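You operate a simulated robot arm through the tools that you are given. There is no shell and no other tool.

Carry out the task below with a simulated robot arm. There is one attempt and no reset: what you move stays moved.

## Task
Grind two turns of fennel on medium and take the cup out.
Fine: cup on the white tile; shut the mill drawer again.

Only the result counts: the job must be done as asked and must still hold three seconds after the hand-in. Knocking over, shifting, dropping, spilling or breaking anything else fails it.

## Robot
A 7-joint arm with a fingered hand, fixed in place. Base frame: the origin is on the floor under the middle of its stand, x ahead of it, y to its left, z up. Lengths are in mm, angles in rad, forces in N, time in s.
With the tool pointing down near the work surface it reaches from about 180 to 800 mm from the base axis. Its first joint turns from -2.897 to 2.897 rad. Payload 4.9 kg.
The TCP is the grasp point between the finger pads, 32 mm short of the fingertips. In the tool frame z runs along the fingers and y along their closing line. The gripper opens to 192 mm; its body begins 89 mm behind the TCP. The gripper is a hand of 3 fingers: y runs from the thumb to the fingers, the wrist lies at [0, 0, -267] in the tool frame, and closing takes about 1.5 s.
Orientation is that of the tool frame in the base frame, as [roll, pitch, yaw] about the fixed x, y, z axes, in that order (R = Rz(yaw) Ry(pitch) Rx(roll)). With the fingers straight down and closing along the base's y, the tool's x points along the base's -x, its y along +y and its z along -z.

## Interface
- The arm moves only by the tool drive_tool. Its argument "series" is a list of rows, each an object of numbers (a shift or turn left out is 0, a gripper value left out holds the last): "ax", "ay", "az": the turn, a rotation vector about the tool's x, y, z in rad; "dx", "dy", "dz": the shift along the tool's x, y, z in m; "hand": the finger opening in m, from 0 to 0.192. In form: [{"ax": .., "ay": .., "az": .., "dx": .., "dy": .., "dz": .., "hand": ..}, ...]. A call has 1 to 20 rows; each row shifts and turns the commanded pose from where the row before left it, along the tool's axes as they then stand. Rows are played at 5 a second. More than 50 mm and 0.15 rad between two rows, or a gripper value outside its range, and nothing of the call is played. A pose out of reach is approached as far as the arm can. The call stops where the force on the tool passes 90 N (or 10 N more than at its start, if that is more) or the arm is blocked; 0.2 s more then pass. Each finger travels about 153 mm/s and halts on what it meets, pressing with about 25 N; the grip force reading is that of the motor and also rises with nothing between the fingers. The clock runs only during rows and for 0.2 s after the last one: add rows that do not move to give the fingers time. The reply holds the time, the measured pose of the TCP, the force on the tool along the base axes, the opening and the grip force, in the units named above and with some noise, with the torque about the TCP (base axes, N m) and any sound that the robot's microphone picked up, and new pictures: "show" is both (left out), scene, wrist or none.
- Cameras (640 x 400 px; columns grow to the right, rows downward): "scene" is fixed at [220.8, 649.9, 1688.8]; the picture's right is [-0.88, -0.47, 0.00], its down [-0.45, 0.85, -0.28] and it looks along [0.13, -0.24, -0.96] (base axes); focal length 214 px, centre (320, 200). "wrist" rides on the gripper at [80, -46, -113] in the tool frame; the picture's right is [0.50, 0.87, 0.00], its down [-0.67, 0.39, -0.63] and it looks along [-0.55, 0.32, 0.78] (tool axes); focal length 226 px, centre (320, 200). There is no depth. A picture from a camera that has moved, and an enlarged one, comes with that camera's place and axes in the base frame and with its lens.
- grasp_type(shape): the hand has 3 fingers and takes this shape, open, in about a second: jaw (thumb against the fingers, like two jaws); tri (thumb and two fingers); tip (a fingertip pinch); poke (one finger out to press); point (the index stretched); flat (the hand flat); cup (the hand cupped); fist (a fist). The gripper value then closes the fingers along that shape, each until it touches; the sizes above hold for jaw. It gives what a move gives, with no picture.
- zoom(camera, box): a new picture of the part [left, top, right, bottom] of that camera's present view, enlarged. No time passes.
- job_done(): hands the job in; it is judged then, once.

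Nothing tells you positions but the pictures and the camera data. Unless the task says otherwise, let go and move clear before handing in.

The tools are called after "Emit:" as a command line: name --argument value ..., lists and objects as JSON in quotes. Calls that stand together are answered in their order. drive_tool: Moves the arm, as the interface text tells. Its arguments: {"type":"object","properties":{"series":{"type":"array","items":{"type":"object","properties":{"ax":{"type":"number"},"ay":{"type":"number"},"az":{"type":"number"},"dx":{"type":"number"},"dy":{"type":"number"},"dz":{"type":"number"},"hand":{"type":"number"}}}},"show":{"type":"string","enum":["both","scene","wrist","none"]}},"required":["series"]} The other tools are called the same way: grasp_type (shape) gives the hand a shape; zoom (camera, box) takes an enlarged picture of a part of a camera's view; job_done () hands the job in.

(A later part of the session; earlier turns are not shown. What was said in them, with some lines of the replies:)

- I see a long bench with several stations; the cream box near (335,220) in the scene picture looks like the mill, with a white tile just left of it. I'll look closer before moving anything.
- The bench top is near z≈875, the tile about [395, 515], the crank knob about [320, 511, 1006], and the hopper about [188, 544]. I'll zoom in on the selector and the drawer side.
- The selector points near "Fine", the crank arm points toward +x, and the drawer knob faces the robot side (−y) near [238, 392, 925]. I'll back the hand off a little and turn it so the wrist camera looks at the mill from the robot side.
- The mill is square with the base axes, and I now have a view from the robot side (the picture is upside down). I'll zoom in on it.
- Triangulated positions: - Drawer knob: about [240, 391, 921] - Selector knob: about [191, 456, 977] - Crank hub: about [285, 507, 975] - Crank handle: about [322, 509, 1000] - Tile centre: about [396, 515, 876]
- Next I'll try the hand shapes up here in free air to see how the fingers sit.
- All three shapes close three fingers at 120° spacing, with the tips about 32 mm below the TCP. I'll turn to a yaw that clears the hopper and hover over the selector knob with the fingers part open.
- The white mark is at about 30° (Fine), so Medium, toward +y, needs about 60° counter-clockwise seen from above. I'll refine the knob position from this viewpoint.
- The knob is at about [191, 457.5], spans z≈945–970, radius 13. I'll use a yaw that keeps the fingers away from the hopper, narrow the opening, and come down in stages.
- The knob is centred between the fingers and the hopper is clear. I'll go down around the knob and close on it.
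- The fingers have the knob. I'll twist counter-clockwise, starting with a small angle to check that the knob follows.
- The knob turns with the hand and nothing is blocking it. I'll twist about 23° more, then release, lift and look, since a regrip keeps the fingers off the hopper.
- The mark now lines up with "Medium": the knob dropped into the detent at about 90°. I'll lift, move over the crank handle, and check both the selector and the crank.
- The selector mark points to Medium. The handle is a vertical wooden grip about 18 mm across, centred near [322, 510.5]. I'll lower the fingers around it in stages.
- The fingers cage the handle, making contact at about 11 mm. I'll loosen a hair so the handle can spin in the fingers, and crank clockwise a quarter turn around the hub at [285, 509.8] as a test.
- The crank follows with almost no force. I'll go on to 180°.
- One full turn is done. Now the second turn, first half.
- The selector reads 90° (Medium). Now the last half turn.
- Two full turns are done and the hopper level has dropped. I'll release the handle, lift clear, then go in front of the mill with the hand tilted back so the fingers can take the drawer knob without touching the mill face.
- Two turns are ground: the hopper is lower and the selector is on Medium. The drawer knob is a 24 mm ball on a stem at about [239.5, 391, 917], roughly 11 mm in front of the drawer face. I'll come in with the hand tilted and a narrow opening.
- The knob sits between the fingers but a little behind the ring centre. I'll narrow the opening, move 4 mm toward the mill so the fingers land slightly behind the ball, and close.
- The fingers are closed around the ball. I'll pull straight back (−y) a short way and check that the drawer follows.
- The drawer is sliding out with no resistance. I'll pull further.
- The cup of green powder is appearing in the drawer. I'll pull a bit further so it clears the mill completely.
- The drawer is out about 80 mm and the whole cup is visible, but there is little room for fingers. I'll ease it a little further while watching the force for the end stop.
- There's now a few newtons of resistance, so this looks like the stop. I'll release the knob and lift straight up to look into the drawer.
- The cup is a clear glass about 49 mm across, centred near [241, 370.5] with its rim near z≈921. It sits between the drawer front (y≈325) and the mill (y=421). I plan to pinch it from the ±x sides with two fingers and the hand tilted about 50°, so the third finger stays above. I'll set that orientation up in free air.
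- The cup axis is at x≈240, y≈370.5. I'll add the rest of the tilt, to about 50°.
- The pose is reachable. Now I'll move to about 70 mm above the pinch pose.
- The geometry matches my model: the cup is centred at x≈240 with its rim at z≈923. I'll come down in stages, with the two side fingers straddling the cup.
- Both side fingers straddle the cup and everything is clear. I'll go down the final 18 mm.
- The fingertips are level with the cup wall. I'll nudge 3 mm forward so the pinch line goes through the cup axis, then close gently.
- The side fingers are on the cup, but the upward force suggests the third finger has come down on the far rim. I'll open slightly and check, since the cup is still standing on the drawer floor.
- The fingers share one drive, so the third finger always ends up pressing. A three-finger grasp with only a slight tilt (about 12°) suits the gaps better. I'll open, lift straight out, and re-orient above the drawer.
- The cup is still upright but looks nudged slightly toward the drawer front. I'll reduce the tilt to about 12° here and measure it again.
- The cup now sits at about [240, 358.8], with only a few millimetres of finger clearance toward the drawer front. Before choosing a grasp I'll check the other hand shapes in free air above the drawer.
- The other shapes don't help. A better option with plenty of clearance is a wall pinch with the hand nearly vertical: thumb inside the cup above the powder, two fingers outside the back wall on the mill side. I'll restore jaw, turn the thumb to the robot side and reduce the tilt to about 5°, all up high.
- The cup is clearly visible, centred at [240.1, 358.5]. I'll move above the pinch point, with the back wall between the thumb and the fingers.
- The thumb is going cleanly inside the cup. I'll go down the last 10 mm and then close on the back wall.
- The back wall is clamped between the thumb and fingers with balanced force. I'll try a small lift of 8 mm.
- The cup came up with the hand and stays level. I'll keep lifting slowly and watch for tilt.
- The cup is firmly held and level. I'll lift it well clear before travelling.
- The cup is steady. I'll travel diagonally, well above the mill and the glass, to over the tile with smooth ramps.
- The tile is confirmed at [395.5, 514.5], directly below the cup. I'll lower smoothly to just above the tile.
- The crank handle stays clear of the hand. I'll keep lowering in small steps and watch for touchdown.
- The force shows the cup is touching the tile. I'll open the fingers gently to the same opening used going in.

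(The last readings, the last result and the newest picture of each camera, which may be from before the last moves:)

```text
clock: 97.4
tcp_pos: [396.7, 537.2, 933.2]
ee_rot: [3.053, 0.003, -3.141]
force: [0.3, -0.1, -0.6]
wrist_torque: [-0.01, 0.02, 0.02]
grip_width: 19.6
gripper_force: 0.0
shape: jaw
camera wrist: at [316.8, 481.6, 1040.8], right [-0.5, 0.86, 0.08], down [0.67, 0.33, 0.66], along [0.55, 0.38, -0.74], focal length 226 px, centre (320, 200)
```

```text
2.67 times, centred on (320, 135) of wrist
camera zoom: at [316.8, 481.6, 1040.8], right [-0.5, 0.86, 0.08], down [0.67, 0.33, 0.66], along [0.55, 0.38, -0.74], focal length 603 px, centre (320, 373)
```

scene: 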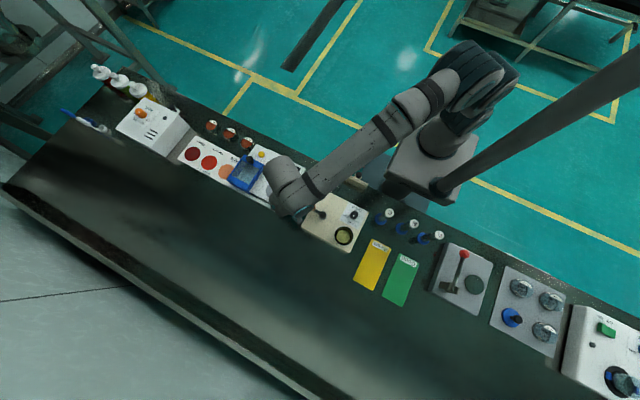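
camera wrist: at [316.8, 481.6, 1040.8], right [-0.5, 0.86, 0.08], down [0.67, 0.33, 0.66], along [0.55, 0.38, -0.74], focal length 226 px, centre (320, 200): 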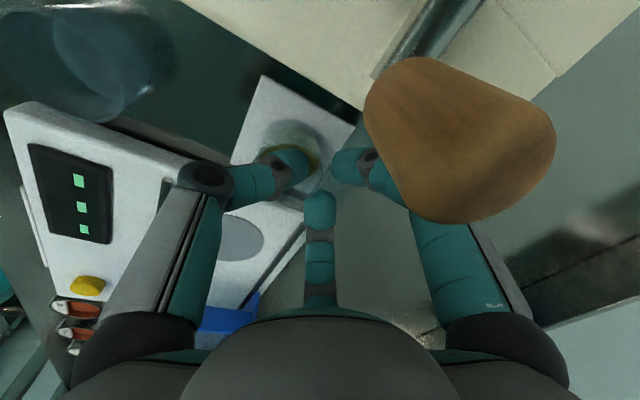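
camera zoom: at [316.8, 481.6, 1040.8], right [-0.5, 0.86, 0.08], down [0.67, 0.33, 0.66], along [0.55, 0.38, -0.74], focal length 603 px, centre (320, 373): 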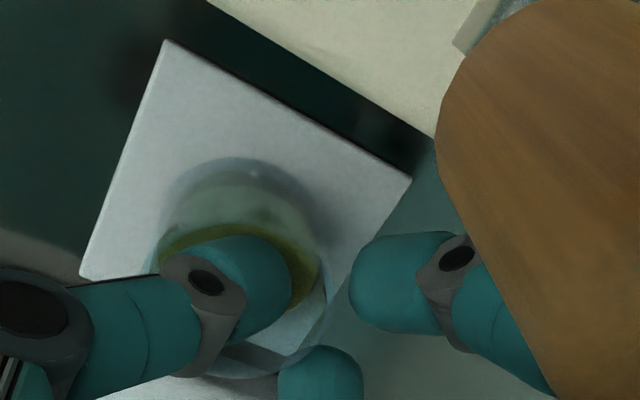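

The cup is standing on the tile. I'll lift the hand straight up, slowly at first.

Emit:
drive_tool --series '[{"dy": 0.0003, "dz": -0.004}, {"dy": 0.00044, "dz": -0.005}, {"dy": 0.00044, "dz": -0.005}, {"dy": 0.00088, "dz": -0.00996}, {"dy": 0.00088, "dz": -0.00996}, {"dy": 0.00177, "dz": -0.0199}, {"dy": 0.00177, "dz": -0.0199}, {"dy": 0.00265, "dz": -0.0299}, {"dy": 0.00265, "dz": -0.0299}, {}]'

Emit:
zoom --camera "wrist" --box '[220, 0, 400, 130]'

```text
clock: 99.6
tcp_pos: [398.0, 539.4, 1065.6]
ee_rot: [3.053, 0.0, -3.141]
force: [0.6, 0.2, 1.2]
wrist_torque: [0.03, 0.01, 0.0]
grip_width: 19.8
gripper_force: 0.1
shape: jaw
camera wrist: at [318.2, 482.5, 1174.4], right [-0.5, 0.86, 0.08], down [0.67, 0.33, 0.66], along [0.55, 0.38, -0.74], focal length 226 px, centre (320, 200)
```

scene: 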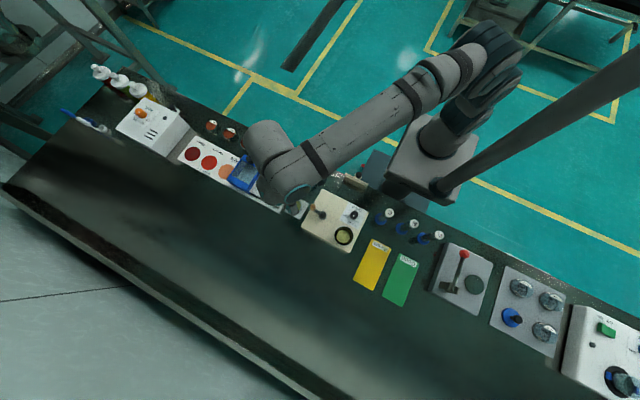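
wrist: 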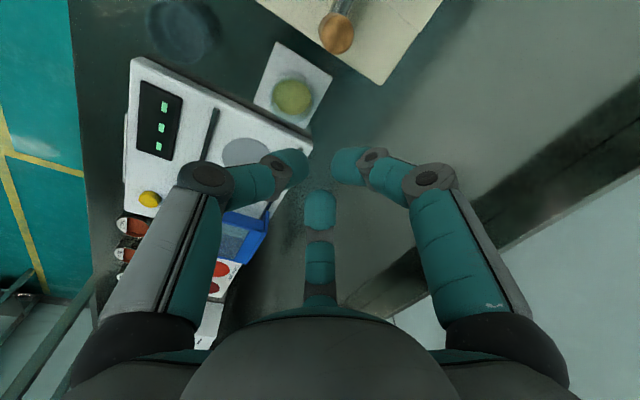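

```text
3.08 times, centred on (310, 65) of wrist
camera zoom: at [318.2, 482.5, 1174.4], right [-0.5, 0.86, 0.08], down [0.67, 0.33, 0.66], along [0.55, 0.38, -0.74], focal length 696 px, centre (351, 615)
```

zoom: 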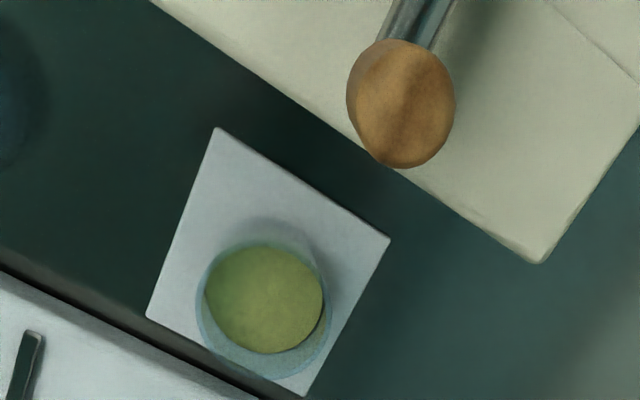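

The cup stands upright in the middle of the tile. Now I'll go around to the drawer front with the fingers closed, to push the knob and shut the drawer.

Emit:
drive_tool --series '[{"dz": -0.02}, {"dx": 0.01975, "dy": -0.03515, "dz": -0.00489, "hand": 0.0}, {"dx": 0.01975, "dy": -0.03515, "dz": -0.00489}, {"dx": 0.01975, "dy": -0.03515, "dz": -0.00489}, {"dx": 0.01975, "dy": -0.03515, "dz": -0.00489}, {"dx": 0.01975, "dy": -0.03515, "dz": -0.00489}, {"dx": 0.01975, "dy": -0.03515, "dz": -0.00489}, {"dx": 0.01975, "dy": -0.03515, "dz": -0.00489}, {"dx": 0.01975, "dy": -0.03515, "dz": -0.00489}, {}]'

Emit:
zoom --camera "scene" --box '[260, 150, 400, 240]'

Emit:
zoom --camera "wrist" --box '[220, 60, 420, 200]'

```text
clock: 101.8
tcp_pos: [236.8, 253.7, 1099.6]
ee_rot: [3.051, 0.001, -3.139]
force: [-0.4, 0.3, -0.7]
wrist_torque: [0.01, -0.01, -0.03]
grip_width: 0.0
gripper_force: 25.1
shape: jaw
camera wrist: at [157.2, 197.9, 1208.8], right [-0.5, 0.86, 0.08], down [0.67, 0.33, 0.66], along [0.55, 0.38, -0.74], focal length 226 px, centre (320, 200)
```

scene: 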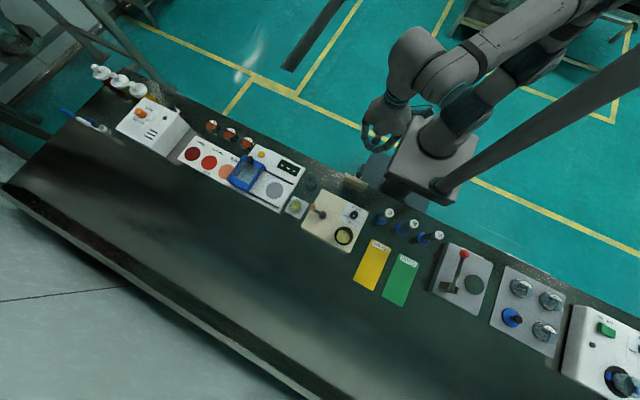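
wrist: 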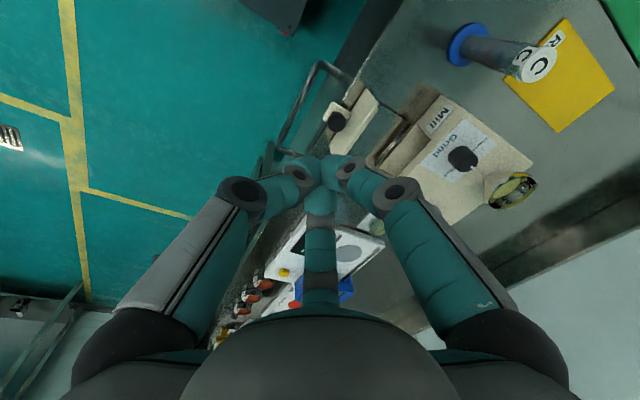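

```text
4.44 times, centred on (330, 195) of scene
camera zoom: at [220.8, 649.9, 1688.8], right [-0.88, -0.47, 0.0], down [-0.45, 0.85, -0.28], along [0.13, -0.24, -0.96], focal length 953 px, centre (276, 222)
```

zoom: 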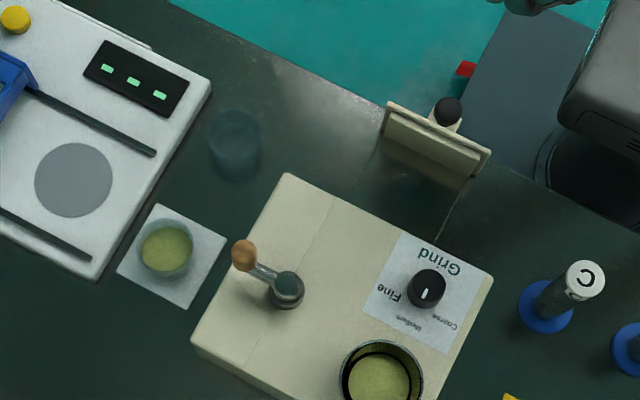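

```text
2.86 times, centred on (320, 130) of wrist
camera zoom: at [157.2, 197.9, 1208.8], right [-0.5, 0.86, 0.08], down [0.67, 0.33, 0.66], along [0.55, 0.38, -0.74], focal length 646 px, centre (320, 400)
```

zoom: 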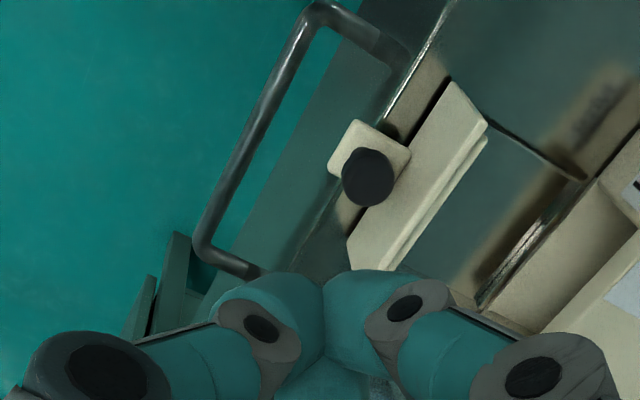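

The cup is well placed, and the knob is at about [239.5, 296.5, 921]. I'll lower the closed fingers in front of the knob.

Emit:
drive_tool --series '[{"dx": -0.0006, "dy": -0.0054, "dz": 0.0397}, {"dx": -0.0006, "dy": -0.0054, "dz": 0.0397}, {"dx": -0.0006, "dy": -0.0054, "dz": 0.0397}, {"dx": -0.0006, "dy": -0.0054, "dz": 0.0397}, {}]'

Emit:
zoom --camera "wrist" --box '[220, 60, 420, 200]'

Emit:
zoom --camera "scene" --box '[310, 140, 406, 200]'

```text
clock: 103.0
tcp_pos: [241.8, 248.8, 940.0]
ee_rot: [3.052, 0.001, -3.14]
force: [0.9, 0.4, -0.1]
wrist_torque: [0.01, -0.01, -0.02]
grip_width: 0.0
gripper_force: 24.7
shape: jaw
camera wrist: at [161.1, 193.0, 1048.6], right [-0.5, 0.86, 0.08], down [0.67, 0.33, 0.66], along [0.55, 0.38, -0.74], focal length 226 px, centre (320, 200)
```

scene: 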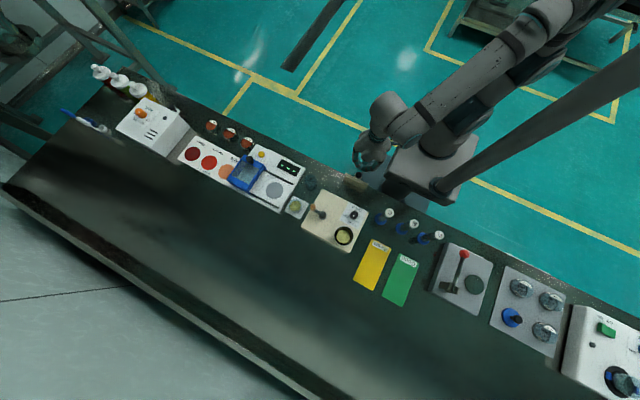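
wrist: 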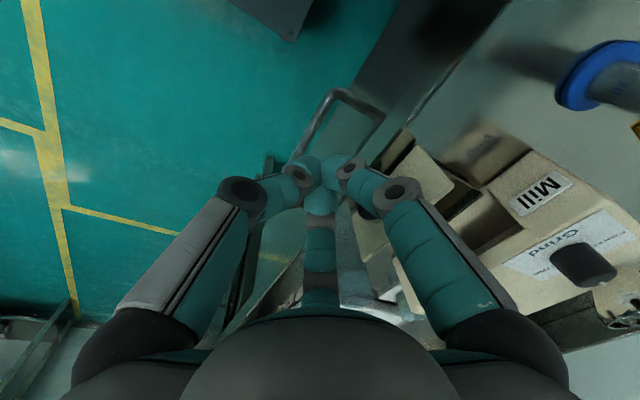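

```text
2.86 times, centred on (320, 130) of wrist
camera zoom: at [161.1, 193.0, 1048.6], right [-0.5, 0.86, 0.08], down [0.67, 0.33, 0.66], along [0.55, 0.38, -0.74], focal length 646 px, centre (320, 400)
```

zoom: 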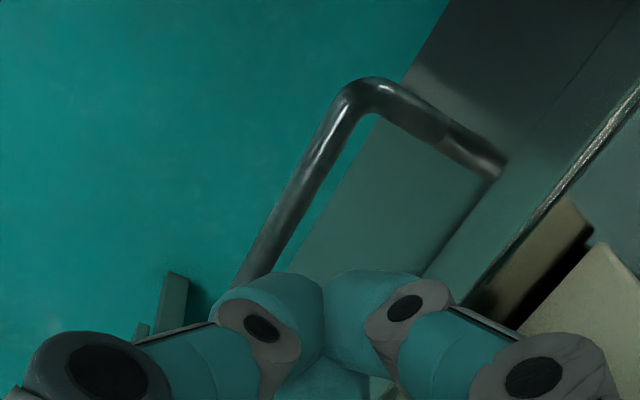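

```text
6.67 times, centred on (358, 170) of scene
camera zoom: at [220.8, 649.9, 1688.8], right [-0.88, -0.47, 0.0], down [-0.45, 0.85, -0.28], along [0.13, -0.24, -0.96], focal length 1430 px, centre (67, 400)
```

zoom: 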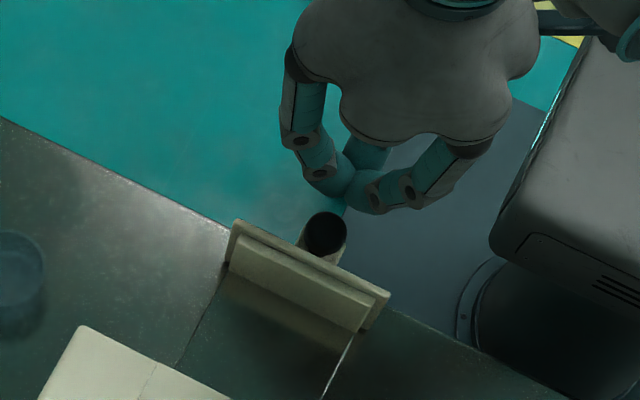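

Emit:
drive_tool --series '[{"dx": 0.0015, "dy": 0.00996, "dz": 0.00088}, {"dy": 0.00996, "dz": 0.00088}, {"dy": 0.00996, "dz": 0.00088}, {}]'

Emit:
zoom --camera "scene" --box '[310, 150, 406, 210]'

```text
clock: 104.0
tcp_pos: [240.1, 276.2, 939.5]
ee_rot: [3.053, 0.0, -3.139]
force: [-0.4, -0.3, -0.5]
wrist_torque: [-0.03, -0.02, 0.0]
grip_width: 0.0
gripper_force: 25.1
shape: jaw
camera wrist: at [159.9, 220.0, 1048.3], right [-0.5, 0.86, 0.08], down [0.67, 0.33, 0.66], along [0.55, 0.38, -0.74], focal length 226 px, centre (320, 200)
```

scene: 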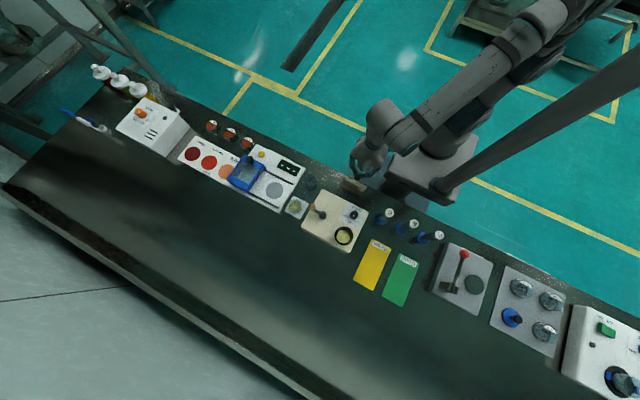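
wrist: 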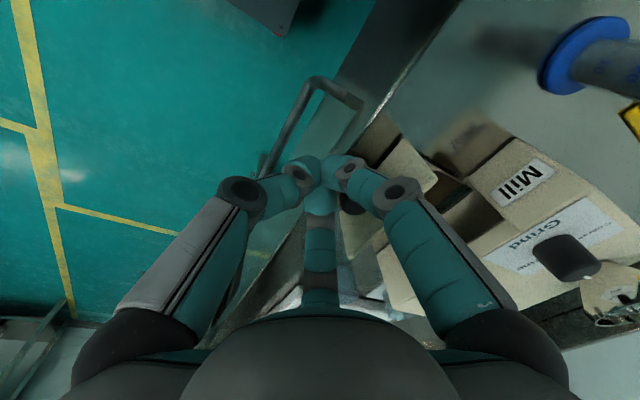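

```text
6.67 times, centred on (358, 180) of scene
camera zoom: at [220.8, 649.9, 1688.8], right [-0.88, -0.47, 0.0], down [-0.45, 0.85, -0.28], along [0.13, -0.24, -0.96], focal length 1430 px, centre (67, 333)
```

zoom: 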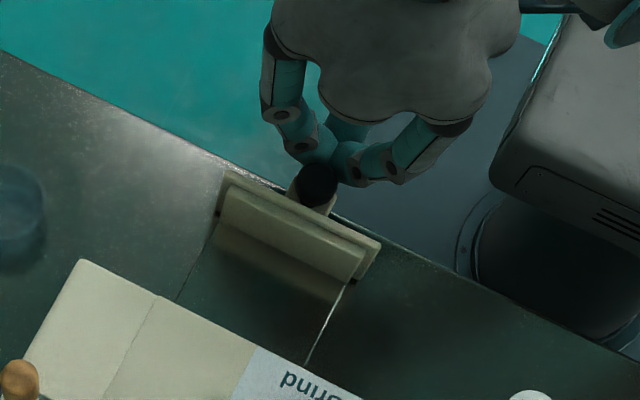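

The drawer is moving in. I'll keep pushing.

Emit:
drive_tool --series '[{"dy": 0.00996, "dz": 0.00088}, {"dy": 0.00996, "dz": 0.00088}, {"dy": 0.00996, "dz": 0.00088}, {"dy": 0.00996, "dz": 0.00088}, {"dy": 0.00996, "dz": 0.00088}, {"dy": 0.00996, "dz": 0.00088}, {"dy": 0.00996, "dz": 0.00088}, {}]'

Emit:
zoom --camera "scene" --box '[300, 160, 396, 220]'

```text
clock: 105.8
tcp_pos: [239.7, 347.6, 940.9]
ee_rot: [3.053, 0.0, -3.14]
force: [0.1, 0.1, -0.1]
wrist_torque: [0.02, 0.03, -0.02]
grip_width: 0.0
gripper_force: 24.9
shape: jaw
camera wrist: at [159.7, 290.8, 1048.8], right [-0.5, 0.86, 0.08], down [0.67, 0.33, 0.66], along [0.55, 0.38, -0.74], focal length 226 px, centre (320, 200)
```

scene: 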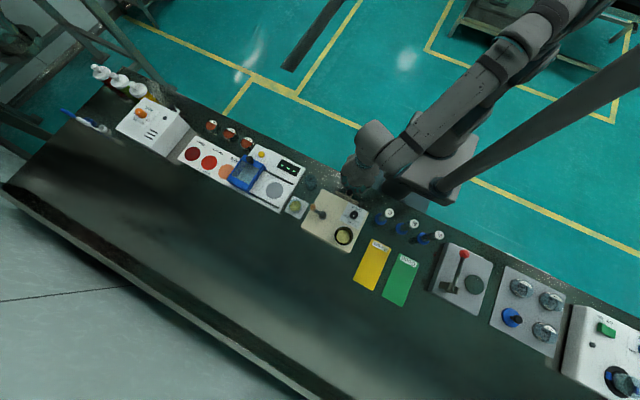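
wrist: 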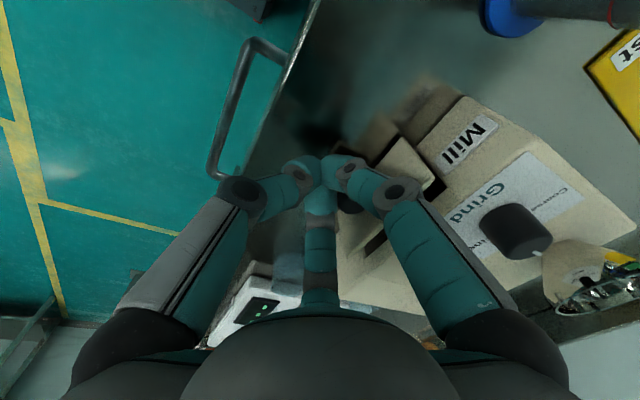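

```text
6.67 times, centred on (348, 190) of scene
camera zoom: at [220.8, 649.9, 1688.8], right [-0.88, -0.47, 0.0], down [-0.45, 0.85, -0.28], along [0.13, -0.24, -0.96], focal length 1430 px, centre (133, 267)
```

zoom: 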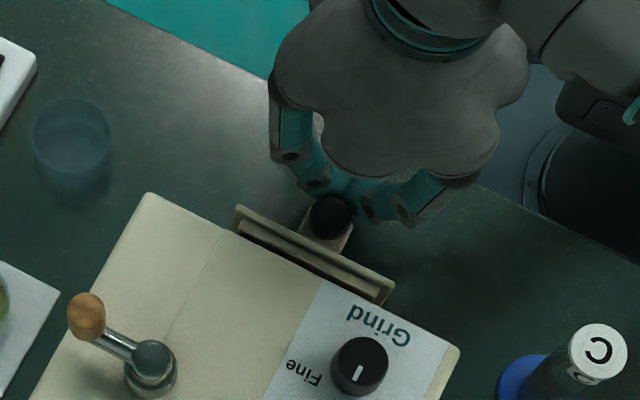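

About 14 mm remain. I'll finish in smaller steps and watch for the force of the drawer seating.

Emit:
drive_tool --series '[{"dy": 0.005, "dz": 0.00044}, {"dy": 0.005, "dz": 0.00044}, {}]' --show "none"

Emit:
drive_tool --series '[{"dy": 0.002, "dz": 0.00018}, {"dy": 0.002, "dz": 0.00018}, {}]' --show "wrist"

Emit:
zoom --camera "scene" --box '[316, 175, 380, 215]'

```text
clock: 106.6
tcp_pos: [239.3, 357.1, 939.5]
ee_rot: [3.052, 0.003, -3.141]
force: [-0.1, 0.8, -0.2]
wrist_torque: [-0.01, 0.0, -0.02]
grip_width: 0.0
gripper_force: 24.9
shape: jaw
```

```text
clock: 107.4
tcp_pos: [239.2, 359.8, 939.7]
ee_rot: [3.054, -0.001, -3.14]
force: [0.5, -0.2, 0.2]
wrist_torque: [0.02, -0.04, 0.0]
grip_width: 0.2
gripper_force: 24.9
shape: jaw
camera wrist: at [159.4, 303.6, 1048.2], right [-0.5, 0.86, 0.08], down [0.67, 0.33, 0.66], along [0.55, 0.38, -0.74], focal length 226 px, centre (320, 200)
```

wrist: 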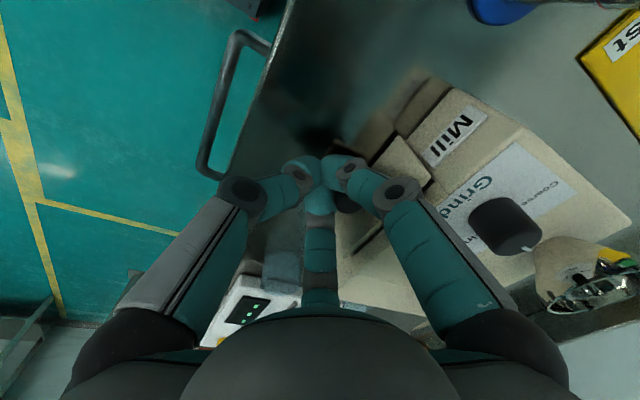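

```text
10.00 times, centred on (348, 195) of scene
camera zoom: at [220.8, 649.9, 1688.8], right [-0.88, -0.47, 0.0], down [-0.45, 0.85, -0.28], along [0.13, -0.24, -0.96], focal length 2145 px, centre (40, 250)
```

zoom: 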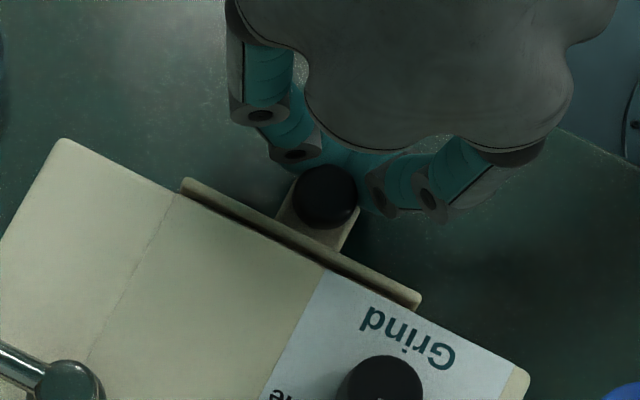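

Emit:
drive_tool --series '[{"dy": 0.002, "dz": 0.00018}, {"dy": 0.002, "dz": 0.00018}, {}]' --show "none"

Emit:
zoom --camera "scene" --box '[316, 175, 380, 215]'

Emit:
drive_tool --series '[{"dy": 0.002, "dz": 0.00018}, {"dy": 0.002, "dz": 0.00018}, {}]' --show "none"

Emit:
zoom --camera "scene" --box '[316, 175, 380, 215]'

```text
clock: 108.2
tcp_pos: [239.8, 362.9, 940.5]
ee_rot: [3.054, 0.001, 3.141]
force: [0.5, -0.5, -0.7]
wrist_torque: [0.01, -0.02, -0.01]
grip_width: 0.1
gripper_force: 25.2
shape: jaw
```

```text
10.00 times, centred on (348, 195) of scene
camera zoom: at [220.8, 649.9, 1688.8], right [-0.88, -0.47, 0.0], down [-0.45, 0.85, -0.28], along [0.13, -0.24, -0.96], focal length 2145 px, centre (40, 250)
```

zoom: 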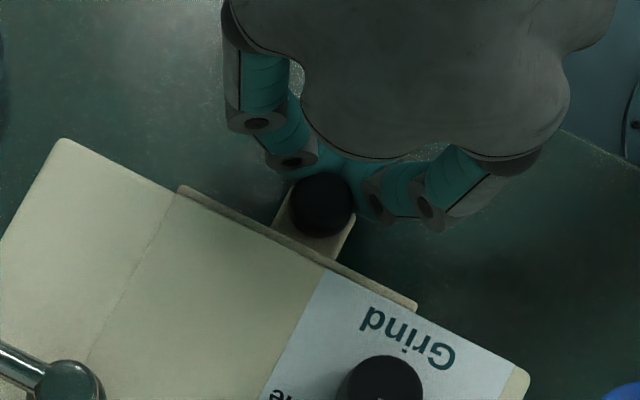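

```text
clock: 109.0
tcp_pos: [240.2, 366.5, 940.2]
ee_rot: [3.055, 0.0, -3.14]
force: [1.0, -6.4, -0.2]
wrist_torque: [-0.11, 0.01, 0.0]
grip_width: 0.3
gripper_force: 25.5
shape: jaw
```

```text
10.00 times, centred on (348, 195) of scene
camera zoom: at [220.8, 649.9, 1688.8], right [-0.88, -0.47, 0.0], down [-0.45, 0.85, -0.28], along [0.13, -0.24, -0.96], focal length 2145 px, centre (40, 250)
```

zoom: 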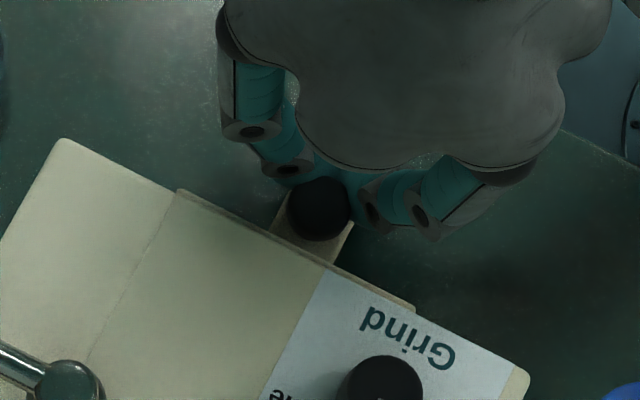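

The force shows the drawer has seated. One more small nudge to be sure, then I'll back away.

Emit:
drive_tool --series '[{"dy": 0.0012, "dz": 0.0001}, {}]' --show "none"

Emit:
drive_tool --series '[{"dy": -0.005, "dz": -0.00044}, {"dy": -0.00996, "dz": -0.00088}, {"dy": -0.00996, "dz": -0.00088}, {"dy": -0.00996, "dz": -0.00088}, {"dy": 0.0026, "dz": -0.03}, {"dy": 0.0035, "dz": -0.04}, {"dy": 0.0035, "dz": -0.04}, {"dy": 0.0035, "dz": -0.04}, {"dy": -0.04}, {"dy": -0.04}, {}]'

Emit:
zoom --camera "scene" --box '[290, 170, 386, 230]'

Emit:
zoom --camera "scene" --box '[330, 185, 370, 210]'

Emit:
zoom --camera "scene" --box '[270, 185, 334, 225]'

```text
clock: 109.6
tcp_pos: [239.0, 366.8, 939.5]
ee_rot: [3.055, 0.0, -3.142]
force: [0.7, -10.5, -0.4]
wrist_torque: [-0.21, -0.03, 0.0]
grip_width: 0.0
gripper_force: 25.0
shape: jaw
```

```text
clock: 112.0
tcp_pos: [237.5, 252.8, 1086.0]
ee_rot: [3.053, 0.001, -3.139]
force: [1.2, 0.3, -0.4]
wrist_torque: [0.02, 0.0, 0.04]
grip_width: 0.2
gripper_force: 24.7
shape: jaw
camera wrist: at [158.8, 196.2, 1195.6], right [-0.5, 0.86, 0.08], down [0.67, 0.33, 0.66], along [0.55, 0.38, -0.74], focal length 226 px, centre (320, 200)
```

scene: 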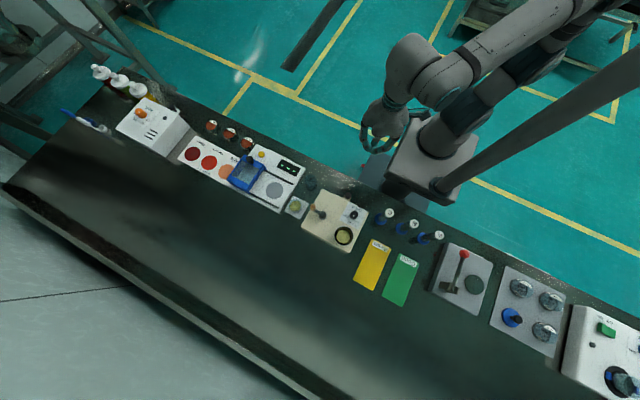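
wrist: 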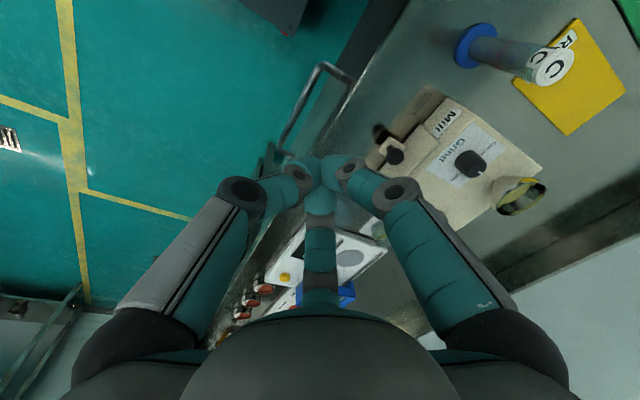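

```text
6.67 times, centred on (338, 200) of scene
camera zoom: at [220.8, 649.9, 1688.8], right [-0.88, -0.47, 0.0], down [-0.45, 0.85, -0.28], along [0.13, -0.24, -0.96], focal length 1430 px, centre (200, 200)
```

zoom: 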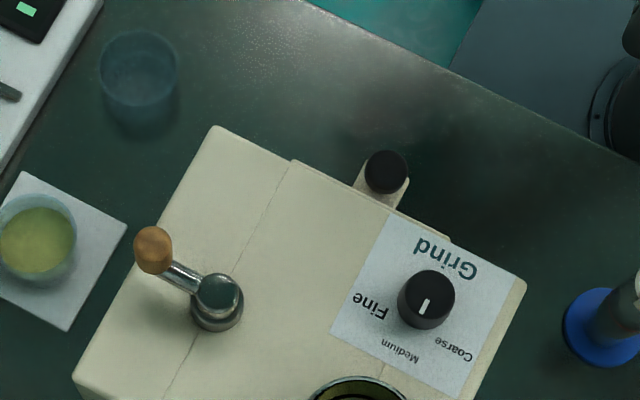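

```text
16.00 times, centred on (350, 198) of scene
camera zoom: at [220.8, 649.9, 1688.8], right [-0.88, -0.47, 0.0], down [-0.45, 0.85, -0.28], along [0.13, -0.24, -0.96], focal length 3432 px, centre (-160, 240)
```

zoom: 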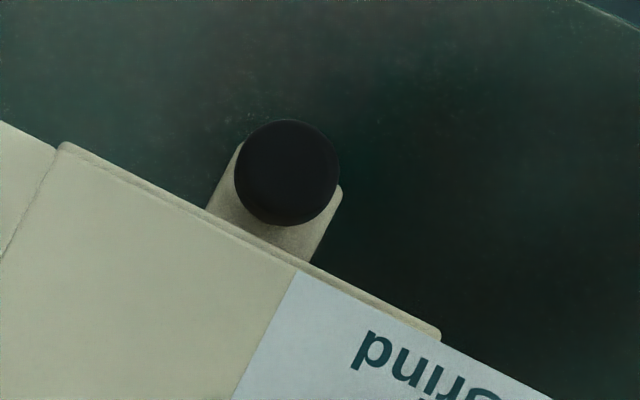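

```text
10.00 times, centred on (302, 205) of scene
camera zoom: at [220.8, 649.9, 1688.8], right [-0.88, -0.47, 0.0], down [-0.45, 0.85, -0.28], along [0.13, -0.24, -0.96], focal length 2145 px, centre (500, 150)
```

zoom: 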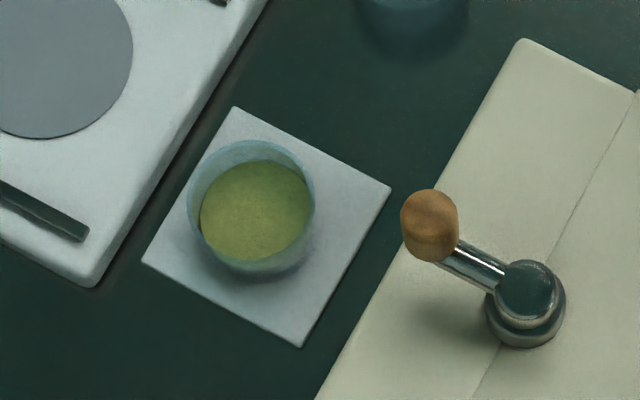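

Everything checks out:
- The selector is on Medium and the crank is back at its start after two turns.
- The cup of ground fennel stands on the white tile.
- The drawer is shut flush.
- The hand is clear of everything.

I'm handing in.

Emit:
job_done

```text
The job is handed in.
```

The job is handed in. At the last look everything was as asked:

- **Grinding:** the selector is on Medium. I turned the crank two full turns clockwise, and the level in the hopper dropped.
- **Cup:** the cup of ground fennel stands upright in the middle of the white tile, with nothing spilled.
- **Drawer:** it is pushed fully home and sits flush with the mill, as it did at the start.

While I was working out how to grip the cup, a finger slid it about 12 mm inside the drawer. It stayed upright. I lifted it by pinching its back wall, with one finger inside the rim and clear of the powder. As far as I could see, nothing else on the bench moved.
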